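You operate a simulated robot arm through the tools that you are given. There is no shell and no other tool.

You run a simulated two-armed robot. Do the job below in one go: nothing can be reset, and whatever is moved stays where it is left.

JOB
Air the blue panel on three magnets on the board.
Fine: slide the purple, white and blue magnets in as feet; the panel rests level on all three.
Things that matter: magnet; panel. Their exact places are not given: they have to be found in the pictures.

It is judged by the outcome, as a careful person would: the job done as asked, and still so three seconds after it is handed in. It fails if anything else is knocked over, pushed out of place, dropped, spilled or broken.

ROBOT AND FRAMES
Two 7-joint arms with two-finger parallel grippers on one trunk, on a base that moves. Base frame: it is fixed to the floor where the robot stands at the start and does not move with it; the origin is under the middle of the robot, x ahead of it, y to its left, z up; the surface under the hand at the start is at about z = 86. Readings come in cm, degrees, newtons and seconds.
The left shoulder is at the start at [7, 13.3, 119.6], the right one opposite. With the tool pointing down near the work surface each hand reaches from about 10 to 64 cm from the robot's upright axis, wherever it stands, measured 20 degrees to its own side. Places, roughly: magnet [25, -150, 100]; panel [25, -125, 75]. Payload 1.57 kg a hand.
The TCP of each hand is the grasp point between the finger pads, 3 cm short of the fingertips. In the tool frame z runs along the fingers and y along their closing line. The gripper opens to 8 cm. The fingers are 1.7 cm wide and 1.2 cm thick; the gripper's body (4 by 8.2 cm) begins 8 cm behind the TCP.
Orientation is that of the tool frame in the base frame, as a unit quaternion [w, x, y, z]. With the fingers straight down and closing along the base's y, the tool's x points along the base's -x, its y along +y and its z along -z.

CONTROLS
- The arms move only by the tool arm_command. It takes "left_rows", "right_rows" or both (then of equal length, played together; a hand with none holds still); each is one flat list of numbers, 6 for each row, row after row: the shift along the tool's x, y, z in cm, then the turn, a rotation vector about the tool's x, y, z in degrees. In form: [tx, ty, tz, rx, ry, rz, tx, ty, tz, rx, ry, rz, ...]. A call has 1 to 20 rows; each row shifts and turns the commanded pose from where the row before left it, along the tool's axes as they then stand. "left_gripper" and "right_gripper" are, for a hand that has rows, the finger opening in cm, from 0 to 8, set as the call begins (left out, the last holds). Rows are played at 5 a second. More than 5 cm and 8.6 degrees between two rows, or a gripper value outside its range, and nothing of the call is played. A pose out of reach is approached as far as the arm can. The call stops where the force on the tool passes 40 N (or 10 N more than at its start, if that is more) or the arm is blocked; 0.2 s more then pass. The fingers move at their own pace (about 15.3 cm/s each) and stop on an object; they squeeze with about 30 N. The grip force told is the motor's: it shows also when the fingers shut on nothing. Time passes only in rows, and 0.2 s behind the last, so rows that do not move let the fingers close. The reply holds the time, the measured pose of the TCP, the force on the tool along the base axes, the opening and the grip force, in the units named above and with some noise, with the torque about the TCP (base axes, N m) and any sound that the robot's microphone picked up.
- Cameras (640 x 400 px; columns grow to the right, rows downward): "scene" is now at [9.97, -4.42, 138.6]; the picture's right is [-0.56, -0.83, 0.00], its down [-0.65, 0.43, -0.62] and it looks along [0.52, -0.35, -0.78] (base axes); focal length 214 px, centre (320, 200). "left" rides on the left gripper at [7.2, 0.7, -12.2] in its tool frame; the picture's right is [-0.09, 1.00, 0.00], its down [-0.84, -0.08, -0.54] and it looks along [-0.54, -0.05, 0.84] (tool axes); focal length 238 px, centre (320, 200). "right" rides on the right gripper at [7.2, -0.7, -12.2] in its tool frame; the picture's right is [0.09, 1.00, 0.00], its down [-0.84, 0.08, -0.54] and it looks along [-0.54, 0.05, 0.84] (tool axes); focal length 238 px, centre (320, 200).
- camera(camera): a new picture of that camera. The clock stands still meanwhile.
- slide_trunk(by): slides the trunk up (or, below 0, down) by that many cm; the arms and the scene camera ride with it, the base frame stays. It gives what a move gives, with no picture.
- roll_base(legs): drives the robot by 1 to 6 legs, each [ahead, left, turn to the left] in cm, cm and degrees, along the robot's own axes; the way and the turn of a leg run together, so that a leg with both is an arc; at most 150 cm and 180 degrees a leg. The arms and the cameras ride along, it lands a little off, and it stops where it bumps. It gives what a move gives.
- pan_tilt(pan, tilt): turns the head with the scene camera to pan (to the left, within 86 degrees either way) and tilt (down, from -29 to 69), counted from straight ahead of the robot. It gives what a move gives.
- measure_at(camera, pixels): there is no depth. For up to 12 entries [column, row, z] of the newest picture of that camera ("zoom" is the newest enlarged one), the place [x, y] in the base frame at which the ray of that pixel passes the height z, good to about 0.3 cm, but the place of the scene camera against the robot may be out by one fixed shift of up to 2.5 cm in any direction. The clock stands still meanwhile.
- close_up(camera, box): a new picture of the part [left, top, right, bottom] of that camera's present view, enlarged. The clock stands still meanwhile.
- close_job(): hands the job in; it is judged then, once.

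Open the grippers and draw the arms clear of the work before you hand the job in, unless the task says otherwise.

The tools are called after "Call:" as name(argument=value, ...) on one line, values as JSON. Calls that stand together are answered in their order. arm_command: Moves the arms, as the interface text tells. Its arguments: {"type":"object","properties":{"left_rows":{"type":"array"},"left_gripper":{"type":"number"},"right_rows":{"type":"array"},"right_gripper":{"type":"number"}},"required":[]} The other tools are called the same way: slide_trunk (by) moves the trunk up or down; roll_base (legs) drives the base; pan_tilt (pan, tilt) turns the head that bears the scene camera; camera (camera) takes a picture; measure_at (camera, pixels) gives the place at which the rays of pixels pass given heights; close_up (camera, box) takes an enlarged picture of a part of a camera's view; close_job () hands the job in.

At the start:

```text
clock: 0.0
left_ee_pos: [39.06, -0.8, 118.74]
left_ee_rot: [0.0, 0.0, 1.0, 0.0]
left_contact_force: [0.2, -0.3, 1.1]
left_wrist_torque: [0.0, -0.01, 0.0]
left_width: 8.0
left_grasp_force: 0.0
right_ee_pos: [36.56, -38.11, 117.57]
right_ee_rot: [0.0, -0.001, 1.0, -0.001]
right_contact_force: [-0.3, -0.3, -0.4]
right_wrist_torque: [-0.03, 0.0, -0.01]
right_width: 8.0
right_grasp_force: 0.0
trunk travel left (down, up): [-76.9, 17.1]
robot x, y, heading: [-0.13, 0.04, -0.2]
head pan, tilt (commanded): [-33.7, 51.5]
```

scene: 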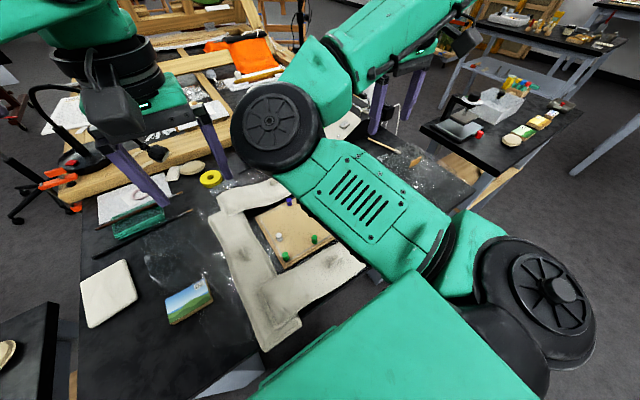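
right: 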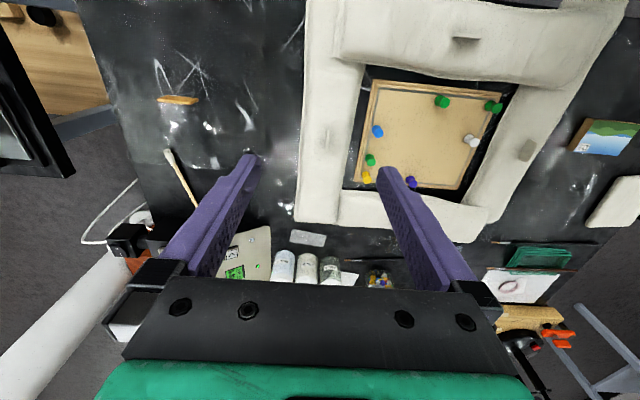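
left: 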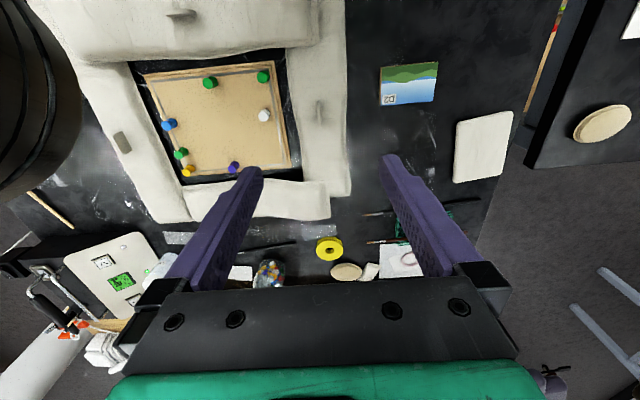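

I see a board with coloured push-pin-like magnets in front of the robot, but the rough places given are at y ≈ -125 to -150, off to the right. I turn the head that way to look.

Call:
pan_tilt(pan=-80, tilt=25)

Call:
camera(camera="scene")

```text
clock: 1.1
left_ee_pos: [38.96, -0.88, 118.77]
left_ee_rot: [0.0, 0.0, 1.0, -0.001]
left_contact_force: [0.0, 0.2, -0.3]
left_wrist_torque: [-0.01, -0.01, 0.03]
left_width: 7.97
left_grasp_force: 0.1
right_ee_pos: [36.52, -38.03, 117.63]
right_ee_rot: [-0.001, -0.001, 1.0, -0.001]
right_contact_force: [-0.4, 0.3, -0.1]
right_wrist_torque: [-0.02, 0.02, -0.01]
right_width: 8.02
right_grasp_force: 0.1
trunk travel left (down, up): [-76.9, 17.1]
robot x, y, heading: [0.24, -0.18, 0.0]
head pan, tilt (commanded): [-80.0, 25.0]
```

```text
taken
```

scene: 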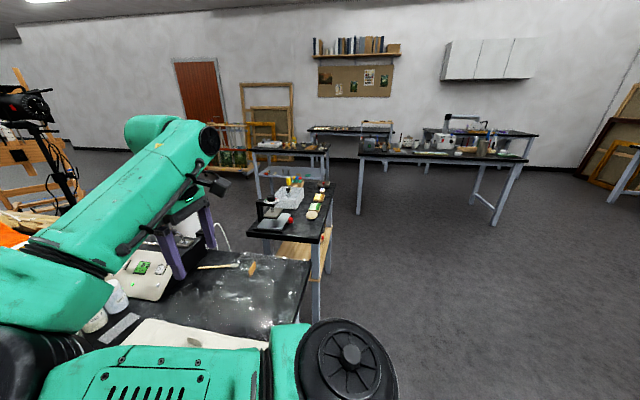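

A narrow table stands at about pixel (290, 215) with small items, and others beyond it. I enlarge that region.

Call:
close_up(camera="scene", box=[230, 160, 350, 260])

Call:
close_up(camera="scene", box=[100, 220, 320, 360])

Call:
close_up(camera="scene", box=[340, 100, 550, 230])

```text
4.00 times, centred on (290, 210) of scene
```

zoom: 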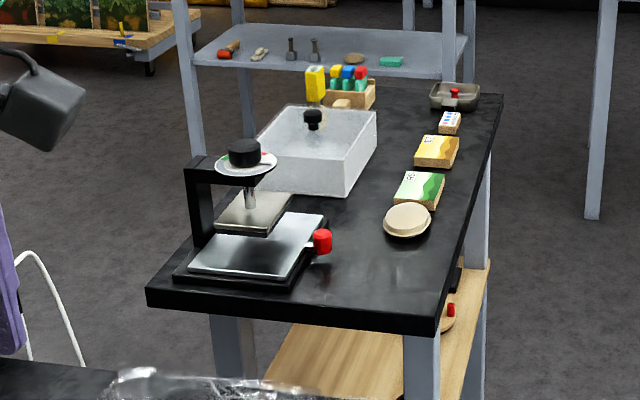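

```text
2.86 times, centred on (210, 290) of scene
```

zoom: 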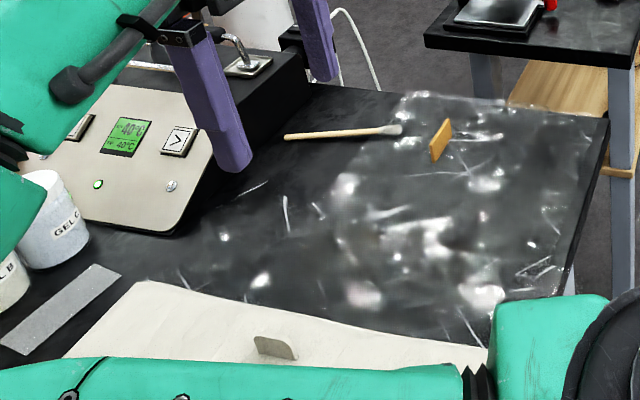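

```text
3.05 times, centred on (445, 165) of scene
```

zoom: 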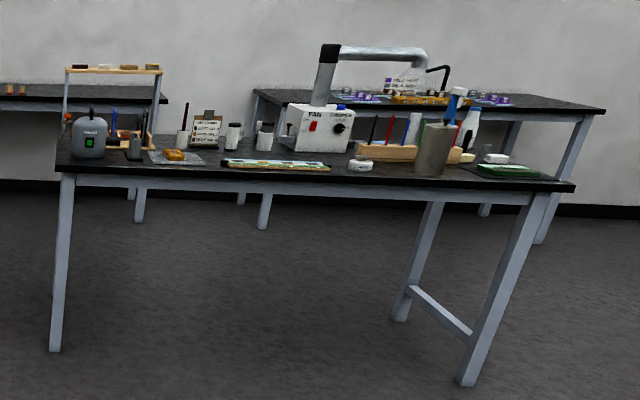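

The narrow table holds small painted panels (green, yellow, one white/blue), a press and a tub. I enlarge these further to see whether a blue panel and magnets are there.

Call:
close_up(camera="scene", box=[290, 170, 335, 225])

Call:
close_up(camera="scene", box=[250, 165, 335, 220])

Call:
close_up(camera="left", box=[60, 0, 520, 290])

Call:
measure_at(camera="scene", pixels=[[250, 233, 86], [320, 243, 86], [333, 185, 86], [316, 206, 86], [314, 212, 86]])

```text
7.27 times, centred on (312, 198) of scene
```

zoom: 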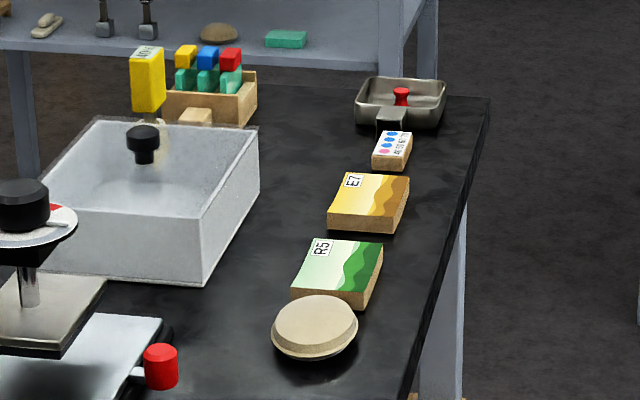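

```text
7.27 times, centred on (292, 192) of scene
```

zoom: 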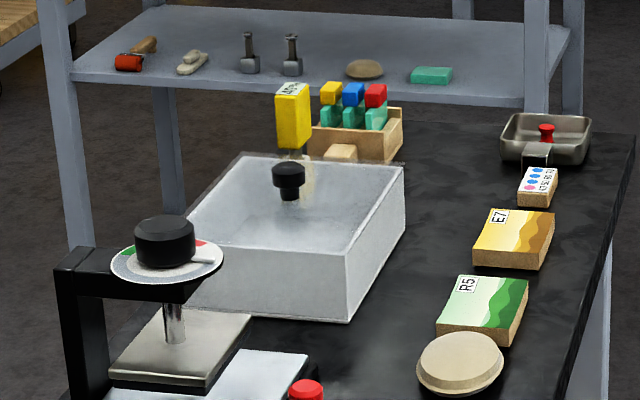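

```text
1.38 times, centred on (290, 145) of left
```

zoom: 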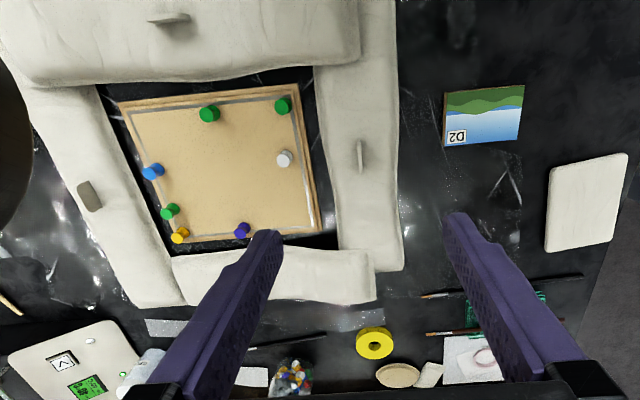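

```text
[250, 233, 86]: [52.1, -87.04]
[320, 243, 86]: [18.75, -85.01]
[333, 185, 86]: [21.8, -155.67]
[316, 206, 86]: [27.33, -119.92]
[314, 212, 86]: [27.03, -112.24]
```

The narrow table carries panels R5 (green) and E7 (yellow) and a red magnet in a tray; the blue panel D2 and the purple/white/blue magnets are on the main table in front. I read the small labelled card near the tray too.

Call:
close_up(camera="scene", box=[310, 178, 326, 192])

Call:
pan_tilt(pan=-20, tilt=55)

Call:
camera(camera="scene")

```text
16.00 times, centred on (318, 185) of scene
```

zoom: 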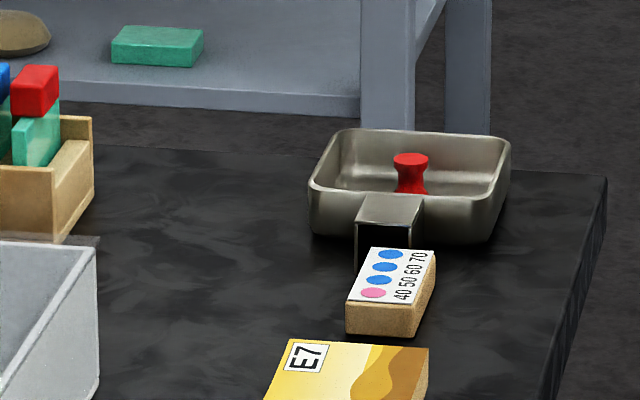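

```text
clock: 2.4
left_ee_pos: [39.05, -0.92, 118.74]
left_ee_rot: [0.0, 0.0, 1.0, -0.001]
left_contact_force: [-0.2, 0.2, 0.1]
left_wrist_torque: [-0.04, 0.02, -0.02]
left_width: 8.01
left_grasp_force: 0.0
right_ee_pos: [36.5, -37.99, 117.62]
right_ee_rot: [-0.001, -0.001, 1.0, 0.001]
right_contact_force: [0.4, -0.3, 0.7]
right_wrist_torque: [-0.01, -0.02, -0.01]
right_width: 8.01
right_grasp_force: 0.0
trunk travel left (down, up): [-76.9, 17.1]
robot x, y, heading: [-0.01, -0.1, 0.3]
head pan, tilt (commanded): [-20.0, 55.0]
```

```text
taken
```

scene: 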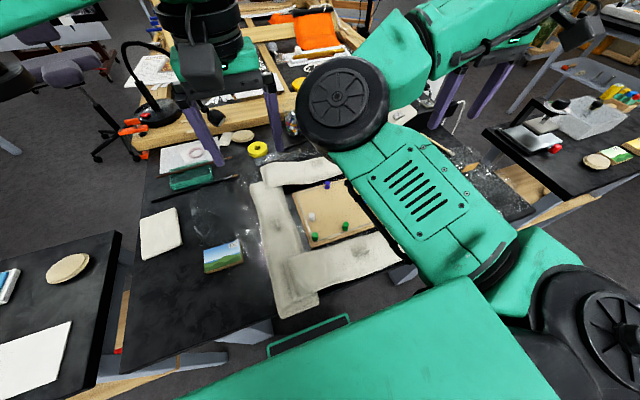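

The main table is directly ahead. I take enlarged views of the board with magnets and of panel D2 from the wrist cameras.

Call:
close_up(camera="left", box=[120, 40, 320, 190])

Call:
close_up(camera="right", box=[330, 60, 530, 200])

Call:
close_up(camera="left", box=[350, 40, 520, 190])

Call:
close_up(camera="scene", box=[180, 140, 420, 330])

```text
2.67 times, centred on (220, 115) of left
```

zoom: 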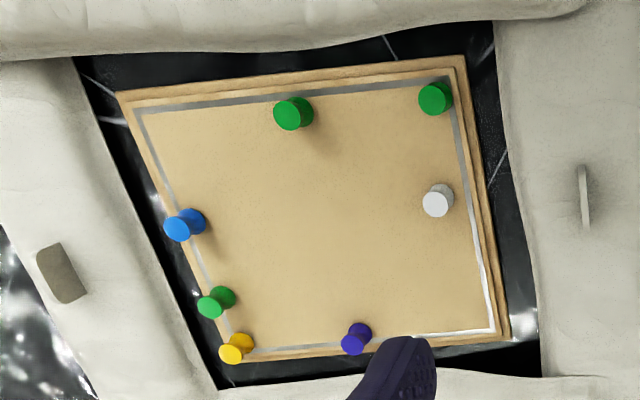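

```text
2.86 times, centred on (430, 130) of right
```

zoom: 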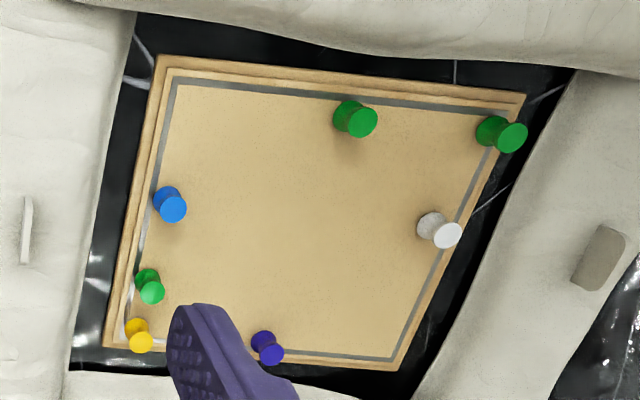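

```text
2.67 times, centred on (435, 115) of left
```

zoom: 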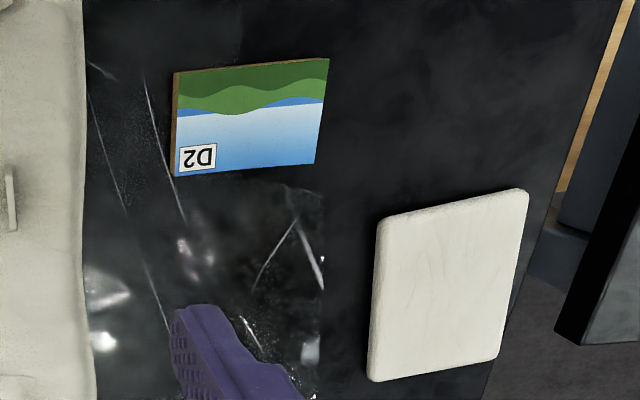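

```text
2.11 times, centred on (300, 235) of scene
```

zoom: 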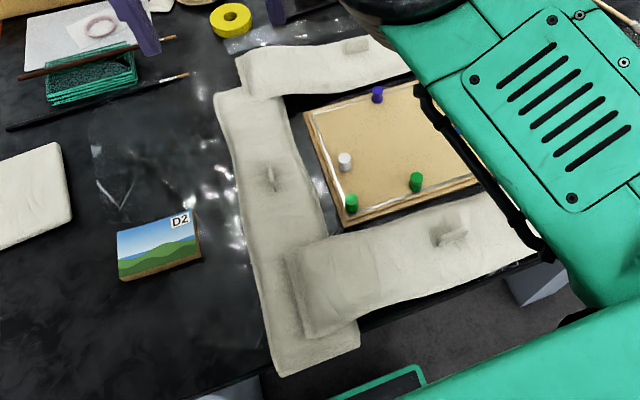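

I triangulate the magnet heads by measuring the same points from both wrist cameras: blue, white and purple heads at left pixels (166.8,125.9), (263.9,116.1), (232.8,169.0) and right pixels (378.2,133.5), (474.5,142.6), (412.9,184.6), plus panel and board corners.

Call:
camera(camera="left")

Call:
camera(camera="right")

Call:
measure_at(camera="left", pixels=[[166.8, 125.9, 86], [166.8, 125.9, 92], [263.9, 116.1, 86], [263.9, 116.1, 92], [232.8, 169, 86], [232.8, 169, 92], [209.5, 82.8, 86], [209.5, 82.8, 92], [178.8, 155.1, 86], [178.8, 155.1, 92], [186.6, 172.8, 86], [186.6, 172.8, 92]])

Call:
measure_at(camera="right", pixels=[[378.2, 133.5, 86], [378.2, 133.5, 92], [474.5, 142.6, 86], [474.5, 142.6, 92], [412.9, 184.6, 86], [412.9, 184.6, 92], [444.4, 103.4, 86], [444.4, 103.4, 92], [371.2, 162.6, 86], [371.2, 162.6, 92], [367.4, 179.7, 86], [367.4, 179.7, 92]])

```text
taken
```

left: 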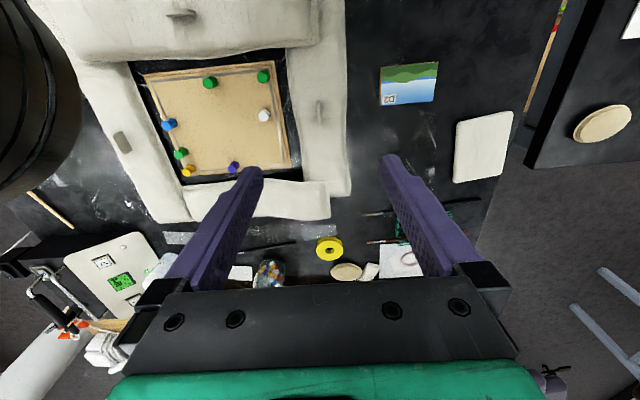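

```text
taken
```

right: 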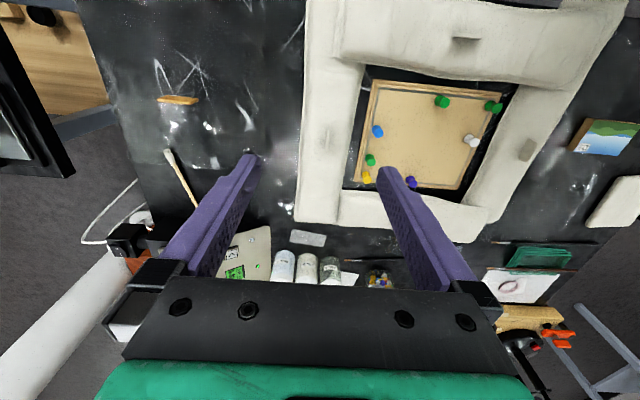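

```text
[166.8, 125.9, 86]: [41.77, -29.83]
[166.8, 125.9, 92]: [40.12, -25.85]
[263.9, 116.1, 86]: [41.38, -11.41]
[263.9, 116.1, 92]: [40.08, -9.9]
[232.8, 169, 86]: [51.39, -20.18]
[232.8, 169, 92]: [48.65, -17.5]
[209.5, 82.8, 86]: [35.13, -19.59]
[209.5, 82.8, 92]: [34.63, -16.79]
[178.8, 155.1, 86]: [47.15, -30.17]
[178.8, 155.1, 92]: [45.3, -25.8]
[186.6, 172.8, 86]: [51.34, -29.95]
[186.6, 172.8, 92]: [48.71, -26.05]
```

```text
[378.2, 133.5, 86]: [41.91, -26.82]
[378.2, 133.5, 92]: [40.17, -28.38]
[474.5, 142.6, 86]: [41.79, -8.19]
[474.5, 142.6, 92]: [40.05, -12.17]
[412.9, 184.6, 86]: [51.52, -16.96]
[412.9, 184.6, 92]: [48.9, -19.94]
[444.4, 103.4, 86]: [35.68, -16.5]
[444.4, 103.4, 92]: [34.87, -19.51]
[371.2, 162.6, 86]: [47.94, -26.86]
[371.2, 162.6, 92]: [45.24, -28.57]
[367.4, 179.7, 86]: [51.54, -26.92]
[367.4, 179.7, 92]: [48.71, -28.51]
```

Triangulation puts all heads at z ≈ 89.3: blue about [40.9,-27.7], white [40.7,-10.5], purple [50.0,-18.7]. Next I measure the board corners and panel D2 corners in the left view, and the panel in the scene view.

Call:
measure_at(camera="left", pixels=[[144.3, 75.6, 87], [273.6, 61.4, 87], [291.2, 166.8, 87], [182.5, 175.8, 87], [381, 67, 87], [438.4, 61.8, 87], [433.5, 101.1, 87], [381.4, 106.4, 87]])

Call:
close_up(camera="scene", box=[190, 230, 260, 285])

Call:
close_up(camera="left", box=[370, 50, 450, 115])

```text
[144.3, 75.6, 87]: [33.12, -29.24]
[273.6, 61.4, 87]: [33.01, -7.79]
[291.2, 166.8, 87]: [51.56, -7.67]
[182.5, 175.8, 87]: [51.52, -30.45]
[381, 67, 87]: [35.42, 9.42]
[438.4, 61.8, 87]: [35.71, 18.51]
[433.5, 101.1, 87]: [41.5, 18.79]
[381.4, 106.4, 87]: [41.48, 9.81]
```

```text
7.27 times, centred on (225, 258) of scene
```

zoom: 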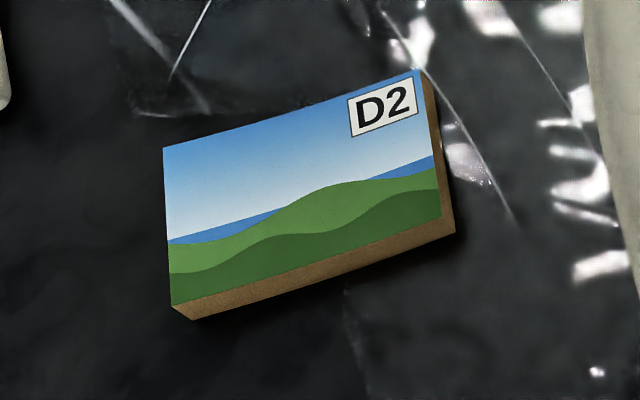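

```text
6.15 times, centred on (410, 82) of left
```

zoom: 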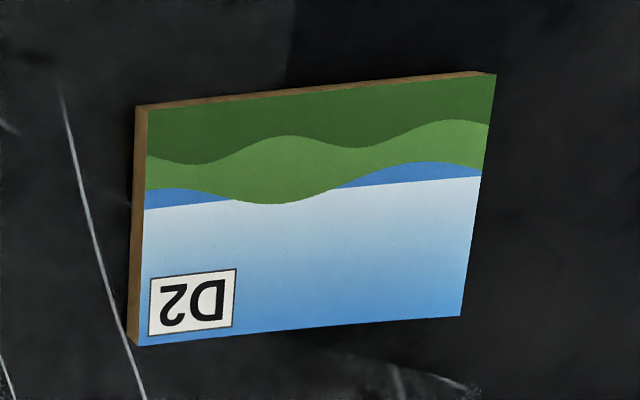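

Panel D2 is about 9.1 x 6.1 cm, centred near [38.5, 14.1], aligned with the base axes, ~1.2 cm thick. I bring the left hand over to the panel side and the right hand over the board for closer looks.

Call:
arm_command(left_rows=[0, 1.9, 0, 0, 0, 0, 0, 1.9, 0, 0, 0, 0, 0, 1.9, 0, 0, 0, 0, 0, 1.9, 0, 0, 0, 0, 0, 1.9, 0, 0, 0, 0, 0, 1.9, 0, 0, 0, 0, 0, 1.9, 0, 0, 0, 0, 0, 1.9, 0, 0, 0, 0, 0, 0, 0, 0, 0, 0], right_rows=[0, 2.3, 1.2, 0, 0, 0, 0, 2.3, 1.2, 0, 0, 0, 0, 2.3, 1.2, 0, 0, 0, 0, 2.3, 1.2, 0, 0, 0, 0, 2.3, 1.2, 0, 0, 0, 0, 2.3, 1.2, 0, 0, 0, 0, 2.3, 1.2, 0, 0, 0, 0, 2.3, 1.2, 0, 0, 0, 0, 0, 0, 0, 0, 0], right_gripper=3)

Call:
camera(camera="right")

Call:
camera(camera="left")

Call:
camera(camera="scene")

```text
clock: 4.4
left_ee_pos: [38.94, 14.32, 118.64]
left_ee_rot: [0.0, 0.0, 1.0, 0.0]
left_contact_force: [0.7, -0.5, 0.5]
left_wrist_torque: [0.0, -0.04, -0.02]
left_width: 7.98
left_grasp_force: 0.1
right_ee_pos: [40.56, -37.5, 110.31]
right_ee_rot: [0.0, -0.001, 1.0, -0.001]
right_contact_force: [-0.5, 0.0, 0.0]
right_wrist_torque: [-0.02, 0.01, 0.04]
right_width: 2.98
right_grasp_force: 0.0
right hand out of reach, approached as far as the arm can: row 1, 2, 3, 4, 5, 6, 7, 8
trunk travel left (down, up): [-76.9, 17.1]
robot x, y, heading: [-0.03, -0.22, 0.0]
head pan, tilt (commanded): [-20.0, 55.0]
```

```text
taken
```

right: 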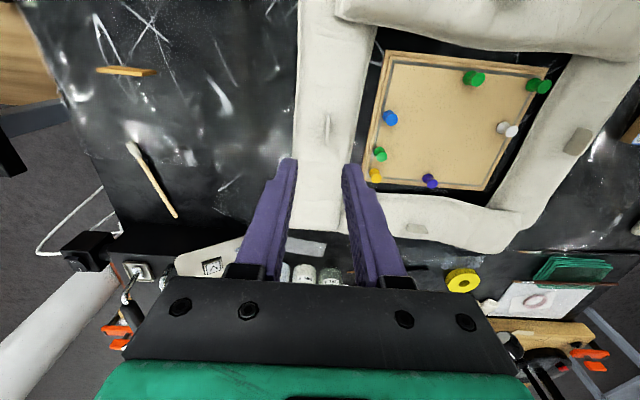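

```text
taken
```

left: 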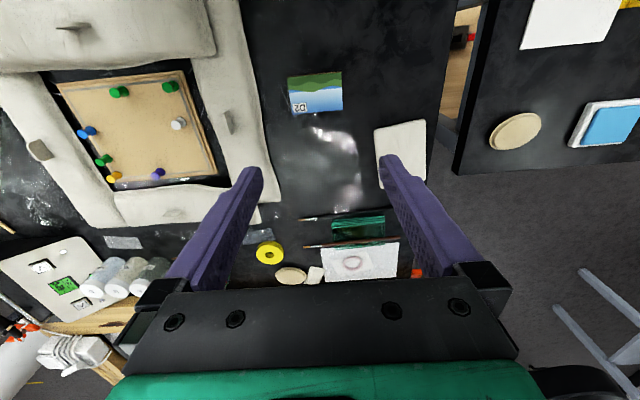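

```text
taken
```

scene: 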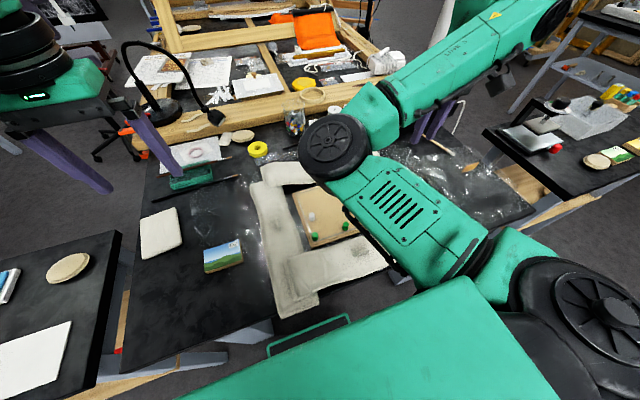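

The right hand stopped at [40.6,-37.5,110.3], told out of reach. I send a null row to see where its commanded pose stands.

Call:
arm_command(right_rows=[0, 0, 0, 0, 0, 0, 0, 0, 0, 0, 0, 0])

```text
clock: 5.0
left_ee_pos: [39.04, 14.45, 118.66]
left_ee_rot: [-0.001, 0.0, 1.0, -0.001]
left_contact_force: [-0.2, -0.4, 0.2]
left_wrist_torque: [0.02, 0.01, 0.0]
left_width: 7.98
left_grasp_force: 0.1
right_ee_pos: [40.45, -37.59, 110.22]
right_ee_rot: [-0.001, -0.001, 1.0, 0.0]
right_contact_force: [-0.5, 0.3, 0.0]
right_wrist_torque: [0.04, 0.01, -0.02]
right_width: 2.98
right_grasp_force: 0.0
trunk travel left (down, up): [-76.9, 17.1]
robot x, y, heading: [0.13, 0.23, 0.2]
head pan, tilt (commanded): [-20.0, 55.0]
```

The null row raises no reach warning, so the commanded pose likely equals the reached one. I test a small inward (+y) shift and lower trial of the right hand.

Call:
arm_command(right_rows=[0, 1, 0, 0, 0, 0, 0, 1, 0, 0, 0, 0])

```text
clock: 5.6
left_ee_pos: [39.0, 14.41, 118.74]
left_ee_rot: [0.0, 0.0, 1.0, 0.0]
left_contact_force: [0.5, 0.1, 0.2]
left_wrist_torque: [-0.03, -0.03, 0.04]
left_width: 7.98
left_grasp_force: 0.1
right_ee_pos: [40.56, -37.37, 110.3]
right_ee_rot: [0.0, -0.001, 1.0, 0.0]
right_contact_force: [0.0, 0.0, -0.1]
right_wrist_torque: [-0.03, -0.02, 0.0]
right_width: 2.99
right_grasp_force: 0.1
right hand out of reach, approached as far as the arm can: row 1, 2
trunk travel left (down, up): [-76.9, 17.1]
robot x, y, heading: [0.01, 0.34, 0.3]
head pan, tilt (commanded): [-20.0, 55.0]
```

Inner reach seems limited at this height (tool-down reach is stated for near the work surface). I lower the right hand by 10 cm (TCP z ≈ 100, well above the sandbags) and then try moving inward.

Call:
arm_command(right_rows=[0, 0, 2, 0, 0, 0, 0, 0, 2, 0, 0, 0, 0, 0, 2, 0, 0, 0, 0, 0, 2, 0, 0, 0, 0, 0, 2, 0, 0, 0, 0, 1, 0, 0, 0, 0, 0, 1, 0, 0, 0, 0])

```text
clock: 7.2
left_ee_pos: [38.95, 14.44, 118.75]
left_ee_rot: [0.0, -0.001, 1.0, 0.0]
left_contact_force: [0.4, 0.7, -0.6]
left_wrist_torque: [-0.02, 0.01, -0.01]
left_width: 8.02
left_grasp_force: 0.1
right_ee_pos: [41.04, -36.69, 99.91]
right_ee_rot: [0.0, -0.001, 1.0, -0.001]
right_contact_force: [-0.1, -0.4, 0.4]
right_wrist_torque: [-0.01, 0.0, 0.02]
right_width: 3.01
right_grasp_force: 0.1
right hand out of reach, approached as far as the arm can: row 6, 7
trunk travel left (down, up): [-76.9, 17.1]
robot x, y, heading: [-0.06, 0.15, -0.0]
head pan, tilt (commanded): [-20.0, 55.0]
```

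Still blocked inward, probably a wrist joint limit. I test turning the tool about its z while shifting inward.

Call:
arm_command(right_rows=[0, 0, 0, 0, 0, 8, 0, 0, 0, 0, 0, 8])

Call:
camera(camera="scene")

```text
clock: 7.8
left_ee_pos: [38.97, 14.36, 118.8]
left_ee_rot: [0.0, 0.0, 1.0, 0.0]
left_contact_force: [0.3, 0.6, 0.2]
left_wrist_torque: [0.01, 0.02, 0.0]
left_width: 7.99
left_grasp_force: 0.2
right_ee_pos: [41.2, -36.74, 100.09]
right_ee_rot: [0.0, 0.139, 0.99, -0.001]
right_contact_force: [0.4, 0.0, -0.1]
right_wrist_torque: [-0.01, 0.0, -0.02]
right_width: 3.03
right_grasp_force: 0.1
trunk travel left (down, up): [-76.9, 17.1]
robot x, y, heading: [0.01, -0.2, -0.2]
head pan, tilt (commanded): [-20.0, 55.0]
```

```text
taken
```

scene: 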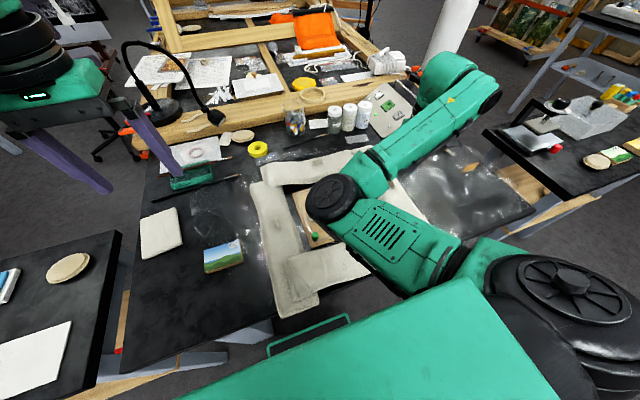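

The right arm's elbow hangs inward over the board and its hand is limited outward, so the left hand suits the work better if the base shifts right. I first restore the right hand up and turned back, then look at the space around the base.

Call:
arm_command(right_rows=[0, 0, -2, 0, 0, -8, 0, 0, -2, 0, 0, -8, 0, 0, -2, 0, 0, 0, 0, 0, -2, 0, 0, 0, 0, 0, -2, 0, 0, 0, 0, 0, -2, 0, 0, 0, 0, 0, -2, 0, 0, 0, 0, 0, -2, 0, 0, 0, 0, 0, -2, 0, 0, 0])

Call:
pan_tilt(pan=-30, tilt=69)

Call:
camera(camera="scene")

Call:
pan_tilt(pan=25, tilt=60)

Call:
camera(camera="scene")

```text
clock: 9.8
left_ee_pos: [38.93, 14.38, 118.78]
left_ee_rot: [0.0, -0.001, 1.0, 0.0]
left_contact_force: [0.3, 0.1, -0.5]
left_wrist_torque: [-0.01, -0.01, 0.02]
left_width: 7.98
left_grasp_force: 0.1
right_ee_pos: [40.99, -37.05, 118.07]
right_ee_rot: [0.0, -0.001, 1.0, 0.0]
right_contact_force: [-0.5, 0.6, -0.1]
right_wrist_torque: [0.02, 0.01, 0.0]
right_width: 2.99
right_grasp_force: 0.1
right hand out of reach, approached as far as the arm can: row 2
trunk travel left (down, up): [-76.9, 17.1]
robot x, y, heading: [-0.05, -0.1, 0.2]
head pan, tilt (commanded): [-20.0, 55.0]
```

```text
clock: 10.6
left_ee_pos: [38.85, 14.39, 118.63]
left_ee_rot: [0.0, 0.0, 1.0, 0.001]
left_contact_force: [0.5, 0.0, -0.5]
left_wrist_torque: [0.03, 0.0, -0.01]
left_width: 8.0
left_grasp_force: 0.0
right_ee_pos: [41.11, -37.19, 118.02]
right_ee_rot: [0.0, -0.001, 1.0, -0.001]
right_contact_force: [-0.9, -0.2, -0.2]
right_wrist_torque: [0.02, 0.01, 0.03]
right_width: 3.0
right_grasp_force: 0.0
trunk travel left (down, up): [-76.9, 17.1]
robot x, y, heading: [0.19, -0.33, 0.0]
head pan, tilt (commanded): [-30.0, 68.8]
```

```text
taken
```

scene: 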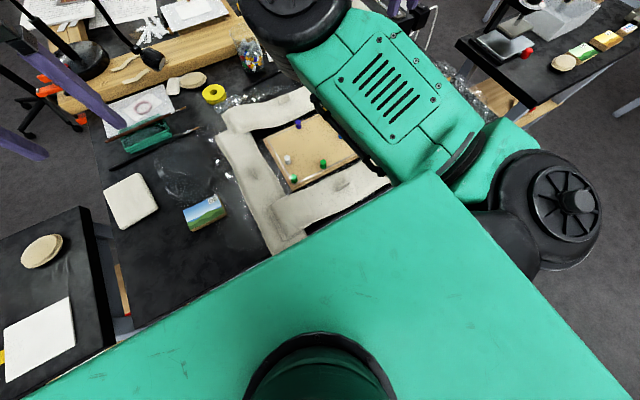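

```text
clock: 11.8
left_ee_pos: [39.02, 14.39, 118.7]
left_ee_rot: [0.0, -0.001, 1.0, 0.0]
left_contact_force: [-0.2, 0.7, -0.1]
left_wrist_torque: [0.04, -0.04, -0.01]
left_width: 7.98
left_grasp_force: 0.1
right_ee_pos: [41.08, -37.12, 117.96]
right_ee_rot: [0.0, -0.001, 1.0, -0.001]
right_contact_force: [0.5, 0.3, 0.3]
right_wrist_torque: [0.0, 0.0, 0.0]
right_width: 2.98
right_grasp_force: 0.0
trunk travel left (down, up): [-76.9, 17.1]
robot x, y, heading: [0.1, 0.22, 0.0]
head pan, tilt (commanded): [25.0, 60.0]
```

```text
taken
```

scene: 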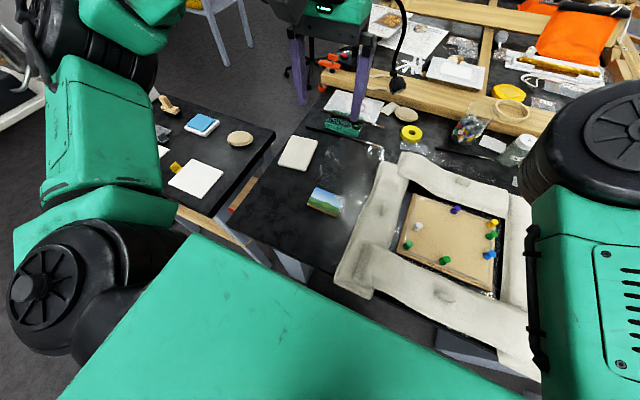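

The main table, bags and board are clear of the base. I pull the right hand back toward the robot a bit so it is well clear before I drive the base to the right.

Call:
arm_command(right_rows=[1.5, 0, 0, 0, 0, 0, 1.5, 0, 0, 0, 0, 0, 1.5, 0, 0, 0, 0, 0, 1.5, 0, 0, 0, 0, 0, 1.5, 0, 0, 0, 0, 0])

Call:
pan_tilt(pan=-60, tilt=45)

Call:
camera(camera="scene")

```text
clock: 13.0
left_ee_pos: [38.8, 14.4, 118.78]
left_ee_rot: [0.0, 0.0, 1.0, 0.0]
left_contact_force: [-0.7, 0.3, -0.1]
left_wrist_torque: [-0.01, 0.01, 0.0]
left_width: 8.01
left_grasp_force: 0.0
right_ee_pos: [33.94, -38.42, 118.21]
right_ee_rot: [0.0, -0.002, 1.0, 0.0]
right_contact_force: [-0.6, 0.5, 0.0]
right_wrist_torque: [0.0, -0.04, -0.02]
right_width: 3.01
right_grasp_force: 0.3
right hand out of reach, approached as far as the arm can: row 2, 4, 5
trunk travel left (down, up): [-76.9, 17.1]
robot x, y, heading: [-0.0, -0.14, -0.0]
head pan, tilt (commanded): [25.0, 60.0]
```

```text
clock: 14.6
left_ee_pos: [38.95, 14.35, 118.61]
left_ee_rot: [0.0, 0.0, 1.0, 0.0]
left_contact_force: [0.4, -0.8, 0.1]
left_wrist_torque: [-0.01, 0.03, -0.02]
left_width: 8.0
left_grasp_force: 0.0
right_ee_pos: [34.11, -38.51, 118.21]
right_ee_rot: [0.0, -0.001, 1.0, -0.001]
right_contact_force: [0.8, 0.2, -0.5]
right_wrist_torque: [-0.01, 0.03, -0.01]
right_width: 3.0
right_grasp_force: 0.1
trunk travel left (down, up): [-76.9, 17.1]
robot x, y, heading: [0.09, 0.32, -0.2]
head pan, tilt (commanded): [-60.0, 45.0]
```

```text
taken
```

scene: 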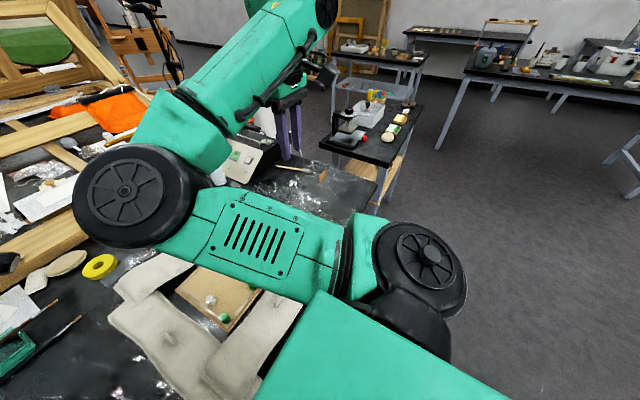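

The right arm's links are all above z ≈ 115, and the base has clear floor to its right. I drive the base 30 cm to the right so the left hand works the board with the right arm out of the way.

Call:
roll_base(legs=[[0, -30, 0]])

Call:
pan_tilt(pan=0, tilt=50)

Call:
camera(camera="scene")

Call:
camera(camera="left")

Call:
camera(camera="right")

```text
clock: 16.7
left_ee_pos: [38.97, -15.18, 118.68]
left_ee_rot: [0.0, -0.002, 1.0, 0.0]
left_contact_force: [0.3, 0.2, -0.6]
left_wrist_torque: [-0.02, 0.01, 0.02]
left_width: 7.99
left_grasp_force: 0.1
right_ee_pos: [34.12, -68.01, 118.25]
right_ee_rot: [0.0, -0.001, 1.0, -0.002]
right_contact_force: [-0.2, -0.6, -0.5]
right_wrist_torque: [0.0, -0.01, -0.02]
right_width: 3.0
right_grasp_force: 0.1
trunk travel left (down, up): [-76.9, 17.1]
robot x, y, heading: [-0.03, -29.7, 0.0]
head pan, tilt (commanded): [-60.0, 45.0]
```

```text
clock: 18.0
left_ee_pos: [38.91, -15.36, 118.66]
left_ee_rot: [0.0, -0.001, 1.0, 0.0]
left_contact_force: [-0.4, 0.0, 0.4]
left_wrist_torque: [0.01, -0.01, -0.01]
left_width: 7.99
left_grasp_force: 0.1
right_ee_pos: [34.13, -68.31, 118.12]
right_ee_rot: [0.0, 0.0, 1.0, 0.0]
right_contact_force: [0.3, -0.1, 0.8]
right_wrist_torque: [0.01, 0.0, -0.02]
right_width: 2.98
right_grasp_force: 0.1
trunk travel left (down, up): [-76.9, 17.1]
robot x, y, heading: [-0.26, -29.49, 0.2]
head pan, tilt (commanded): [0.0, 50.0]
```

```text
taken
```

scene: 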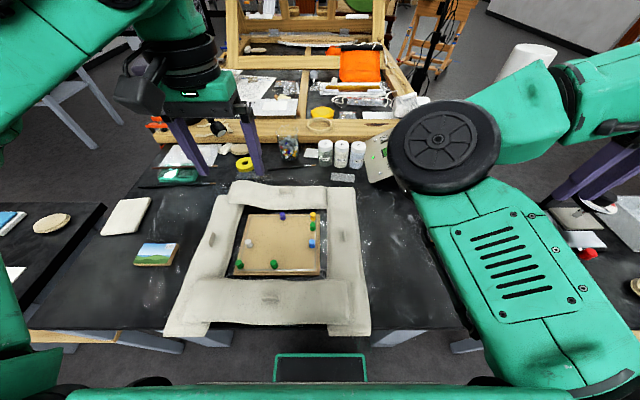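

```text
taken
```

left: 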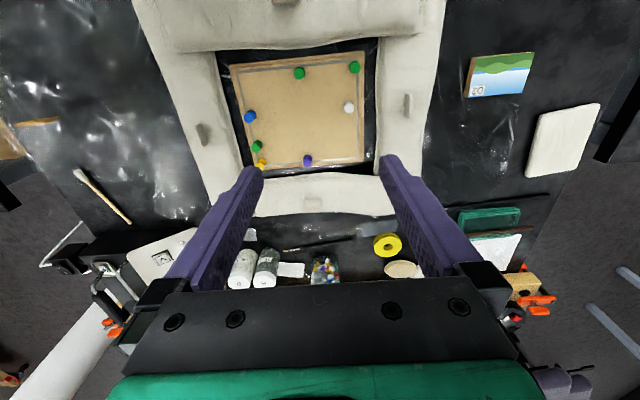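

```text
taken
```

right: 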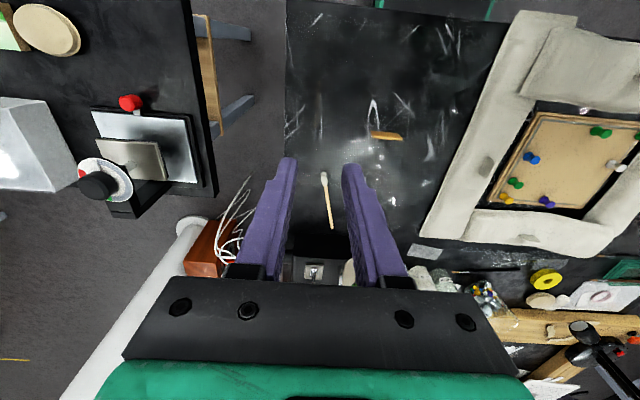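

The board is now squarely below the left hand with the right arm clear. I lower the left hand 14 cm for a closer look at the magnets.

Call:
arm_command(left_rows=[0, -0.5, 2, 0, 0, 0, 0, -0.5, 2, 0, 0, 0, 0, -0.5, 2, 0, 0, 0, 0, -0.5, 2, 0, 0, 0, 0, -0.5, 2, 0, 0, 0, 0, -0.5, 2, 0, 0, 0, 0, 0, 2, 0, 0, 0, 0, 0, 0, 0, 0, 0])

Call:
camera(camera="left")

Call:
close_up(camera="left", box=[160, 0, 480, 200])

```text
clock: 19.8
left_ee_pos: [38.83, -18.49, 104.72]
left_ee_rot: [0.0, -0.001, 1.0, 0.001]
left_contact_force: [0.1, -0.8, 0.2]
left_wrist_torque: [0.01, 0.0, 0.0]
left_width: 8.0
left_grasp_force: 0.1
right_ee_pos: [34.11, -68.36, 118.19]
right_ee_rot: [0.001, -0.002, 1.0, 0.0]
right_contact_force: [0.9, 0.0, 0.1]
right_wrist_torque: [-0.02, 0.01, -0.04]
right_width: 3.01
right_grasp_force: 0.0
trunk travel left (down, up): [-76.9, 17.1]
robot x, y, heading: [0.12, -29.94, -0.1]
head pan, tilt (commanded): [0.0, 50.0]
```

```text
taken
```

left: 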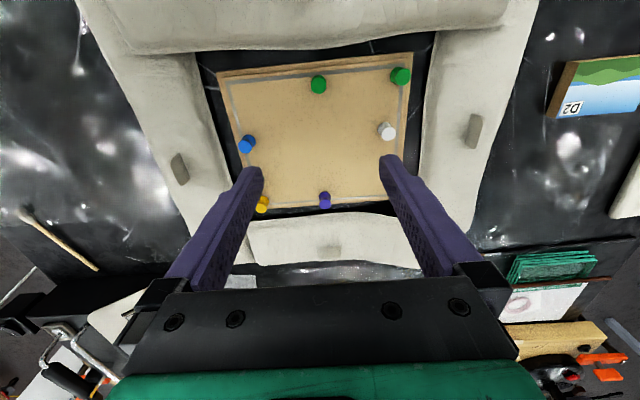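

```text
2.00 times, centred on (320, 100) of left
```

zoom: 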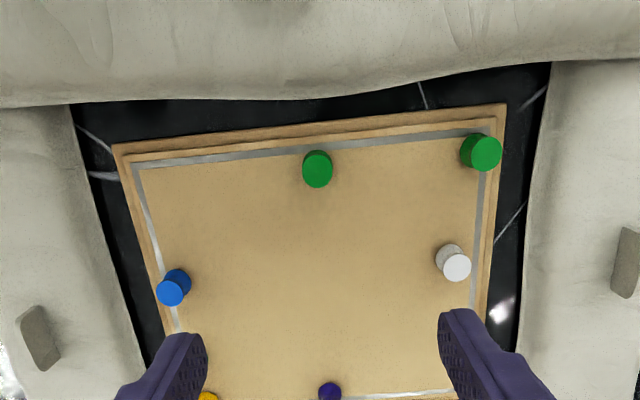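

The magnets are spool-shaped, heads ~1.8 cm. I measure heads and board edges in this closer view: white head (388,133), blue head (246,145), purple head (325,196).

Call:
measure_at(camera="left", pixels=[[388, 133, 89.3], [388, 133, 86], [245.5, 145, 89.3], [245.5, 145, 86], [325, 196, 89.3], [325, 196, 86], [318.5, 85, 89.3], [401, 76.5, 89.3], [262, 203, 89.3], [216, 73, 87], [413, 52, 87], [405, 150, 87]])

Call:
close_up(camera="left", box=[350, 110, 430, 160])

Call:
close_up(camera="left", box=[210, 120, 290, 170])

Call:
close_up(camera="left", box=[285, 165, 365, 215])

```text
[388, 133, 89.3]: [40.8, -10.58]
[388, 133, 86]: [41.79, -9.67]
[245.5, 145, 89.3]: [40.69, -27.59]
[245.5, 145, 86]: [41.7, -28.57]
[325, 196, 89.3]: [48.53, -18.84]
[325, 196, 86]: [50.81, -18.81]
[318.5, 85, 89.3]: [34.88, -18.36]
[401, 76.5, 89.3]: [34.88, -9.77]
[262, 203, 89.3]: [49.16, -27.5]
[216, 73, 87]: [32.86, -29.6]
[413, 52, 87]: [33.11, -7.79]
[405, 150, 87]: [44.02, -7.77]
```

```text
8.00 times, centred on (390, 135) of left
```

zoom: 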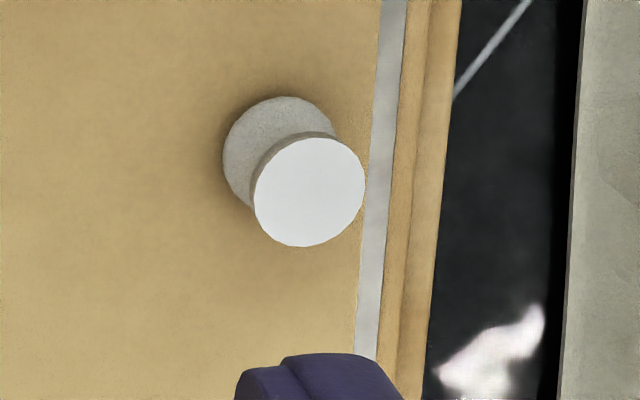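

```text
8.00 times, centred on (250, 145) of left
```

zoom: 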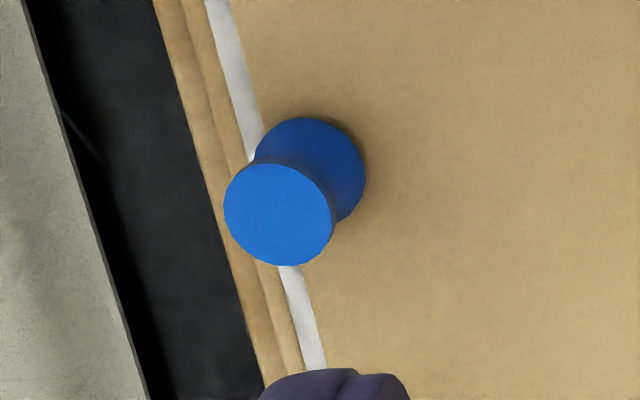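

```text
8.00 times, centred on (325, 190) of left
```

zoom: 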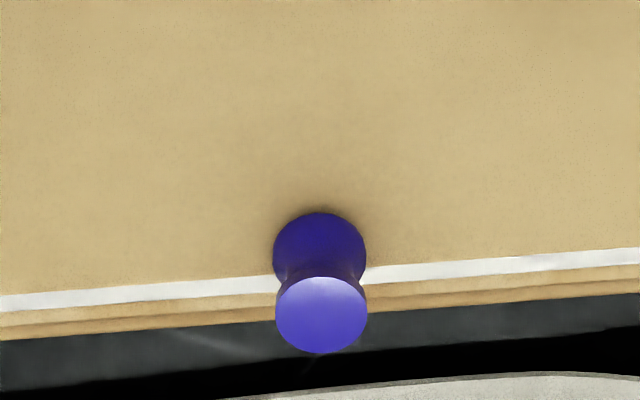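

I refine from the enlargements: white head (388.6,133.9)/base (385.1,129), blue head (244.8,146.8)/base (248.8,141.3), purple head (325,204.1)/base (325,197.1), to get heights from head/base parallax.

Call:
measure_at(camera="left", pixels=[[388.6, 133.9, 89.3], [388.6, 133.9, 90], [385.1, 129, 87], [385.1, 129, 88], [244.8, 146.8, 89.3], [244.8, 146.8, 90], [248.8, 141.3, 87], [248.8, 141.3, 88], [325, 204.1, 89.3], [325, 204.1, 90], [325, 197.1, 87], [325, 197.1, 88]])

```text
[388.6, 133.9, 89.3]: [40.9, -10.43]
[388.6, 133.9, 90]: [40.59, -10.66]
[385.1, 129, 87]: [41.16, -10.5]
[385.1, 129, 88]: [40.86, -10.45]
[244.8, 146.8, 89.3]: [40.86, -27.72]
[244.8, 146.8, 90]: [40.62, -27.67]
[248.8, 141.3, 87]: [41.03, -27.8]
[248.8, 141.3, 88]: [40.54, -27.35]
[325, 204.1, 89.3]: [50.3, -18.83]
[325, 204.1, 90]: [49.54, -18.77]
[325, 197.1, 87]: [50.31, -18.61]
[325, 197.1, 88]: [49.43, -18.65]
```

Magnet axes: white [40.9,-10.5], blue [40.9,-27.7], purple [50.2,-18.7], heads ~1.6 cm wide with tops near z 89.3 on a board near z 87. I move the left hand above the white magnet with the fingers opened to 3.2 cm and check alignment.

Call:
arm_command(left_rows=[-0.345, 1.333, 1.45, 0, 0, 0, -0.345, 1.333, 1.45, 0, 0, 0, -0.345, 1.333, 1.45, 0, 0, 0, -0.345, 1.333, 1.45, 0, 0, 0, -0.345, 1.333, 1.45, 0, 0, 0, -0.345, 1.333, 1.45, 0, 0, 0, 0, 0, 0, 0, 0, 0], left_gripper=3.2)

Call:
camera(camera="left")

Call:
camera(camera="scene")

```text
clock: 21.4
left_ee_pos: [41.04, -10.37, 95.9]
left_ee_rot: [0.001, 0.0, 1.0, 0.0]
left_contact_force: [-0.3, 0.8, 0.5]
left_wrist_torque: [0.0, -0.03, 0.01]
left_width: 3.19
left_grasp_force: 0.0
right_ee_pos: [34.19, -68.13, 118.21]
right_ee_rot: [0.0, -0.001, 1.0, 0.0]
right_contact_force: [0.5, 0.5, -0.6]
right_wrist_torque: [0.03, 0.01, 0.01]
right_width: 3.0
right_grasp_force: 0.0
trunk travel left (down, up): [-76.9, 17.1]
robot x, y, heading: [-0.03, -29.67, -0.2]
head pan, tilt (commanded): [0.0, 50.0]
```

```text
taken
```

left: 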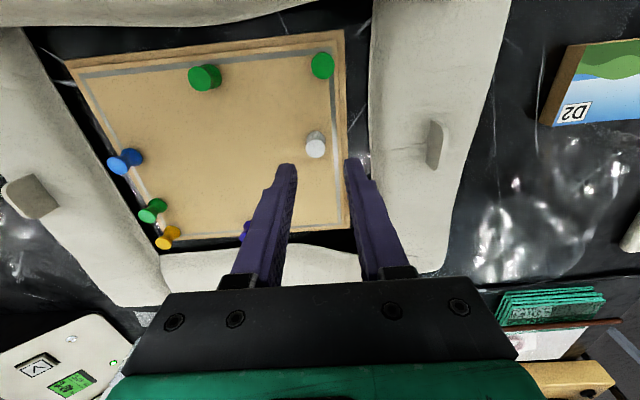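

```text
taken
```

scene: 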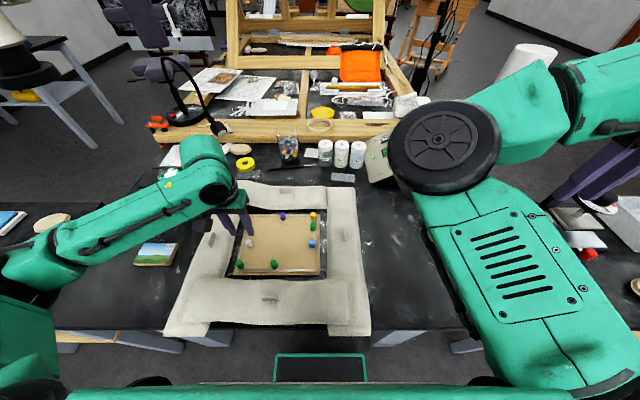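

The fingertips show at (285,165) and (352,162), straddling the white head at (316,146). I measure the head in this view and enlarge it to confirm the hand's offset.

Call:
close_up(camera="left", box=[256, 110, 384, 190])

Call:
measure_at(camera="left", pixels=[[315.5, 148, 89.3], [316, 138, 87], [318.5, 165, 92.9]])

```text
5.00 times, centred on (320, 150) of left
```

zoom: 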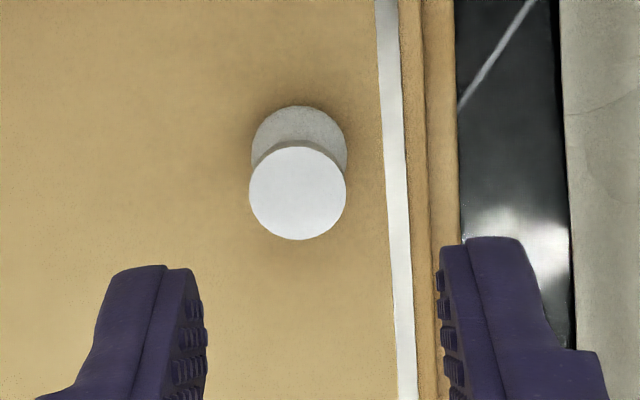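

```text
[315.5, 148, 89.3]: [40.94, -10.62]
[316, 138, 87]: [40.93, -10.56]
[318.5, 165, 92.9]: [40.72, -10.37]
```

Head axis measures [40.95,-10.6] against TCP [41.0,-10.4], so I correct y by -0.18 and descend 4.8 cm (tips to z ≈ 88.1).

Call:
arm_command(left_rows=[0.0, -0.18, 1.2, 0, 0, 0, 0, 0, 1.2, 0, 0, 0, 0, 0, 1.2, 0, 0, 0, 0, 0, 1.2, 0, 0, 0, 0, 0, 0, 0, 0, 0])

Call:
camera(camera="left")

Call:
close_up(camera="left", box=[256, 120, 384, 200])

```text
clock: 22.6
left_ee_pos: [40.9, -10.4, 90.92]
left_ee_rot: [0.0, -0.002, 1.0, -0.001]
left_contact_force: [-0.3, 0.1, -0.1]
left_wrist_torque: [0.0, -0.02, 0.02]
left_width: 3.22
left_grasp_force: 0.0
right_ee_pos: [34.09, -68.15, 118.21]
right_ee_rot: [-0.001, -0.001, 1.0, 0.0]
right_contact_force: [1.0, 0.7, 0.4]
right_wrist_torque: [0.0, 0.01, -0.01]
right_width: 3.02
right_grasp_force: 0.0
trunk travel left (down, up): [-76.9, 17.1]
robot x, y, heading: [0.19, -30.02, 0.2]
head pan, tilt (commanded): [0.0, 50.0]
```

```text
taken
```

left: 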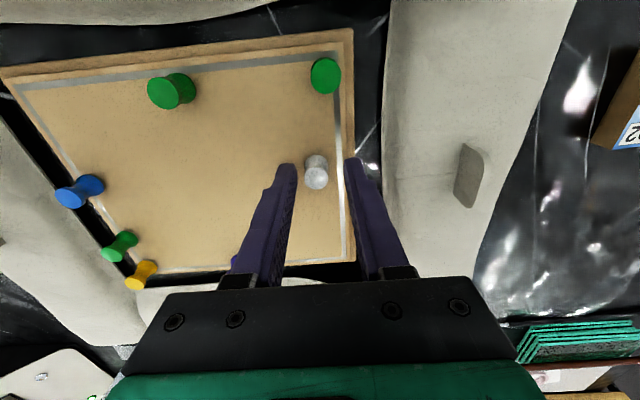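

```text
5.00 times, centred on (320, 160) of left
```

zoom: 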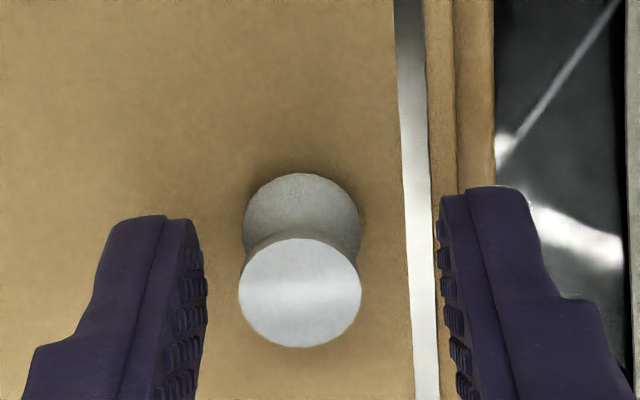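

The magnet sits between the fingers, slightly nearer the -y finger. I shift -0.25 in y and descend another 0.6 cm in small steps, watching the force.

Call:
arm_command(left_rows=[0, -0.25, 0.2, 0, 0, 0, 0, 0, 0.2, 0, 0, 0, 0, 0, 0.2, 0, 0, 0, 0, 0, 0, 0, 0, 0])

Call:
close_up(camera="left", box=[256, 120, 384, 200])

```text
clock: 23.6
left_ee_pos: [40.94, -10.73, 90.55]
left_ee_rot: [0.0, 0.0, 1.0, 0.0]
left_contact_force: [0.0, -0.2, 0.3]
left_wrist_torque: [0.0, -0.04, -0.03]
left_width: 3.2
left_grasp_force: 0.1
right_ee_pos: [34.12, -68.24, 118.21]
right_ee_rot: [0.0, 0.0, 1.0, 0.0]
right_contact_force: [-0.3, 0.6, 0.4]
right_wrist_torque: [0.02, 0.0, 0.0]
right_width: 2.98
right_grasp_force: 0.1
trunk travel left (down, up): [-76.9, 17.1]
robot x, y, heading: [0.18, -29.49, 0.0]
head pan, tilt (commanded): [0.0, 50.0]
```

```text
5.00 times, centred on (320, 160) of left
```

zoom: 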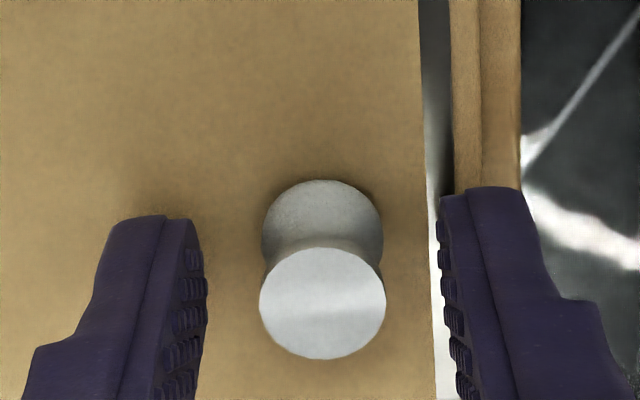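

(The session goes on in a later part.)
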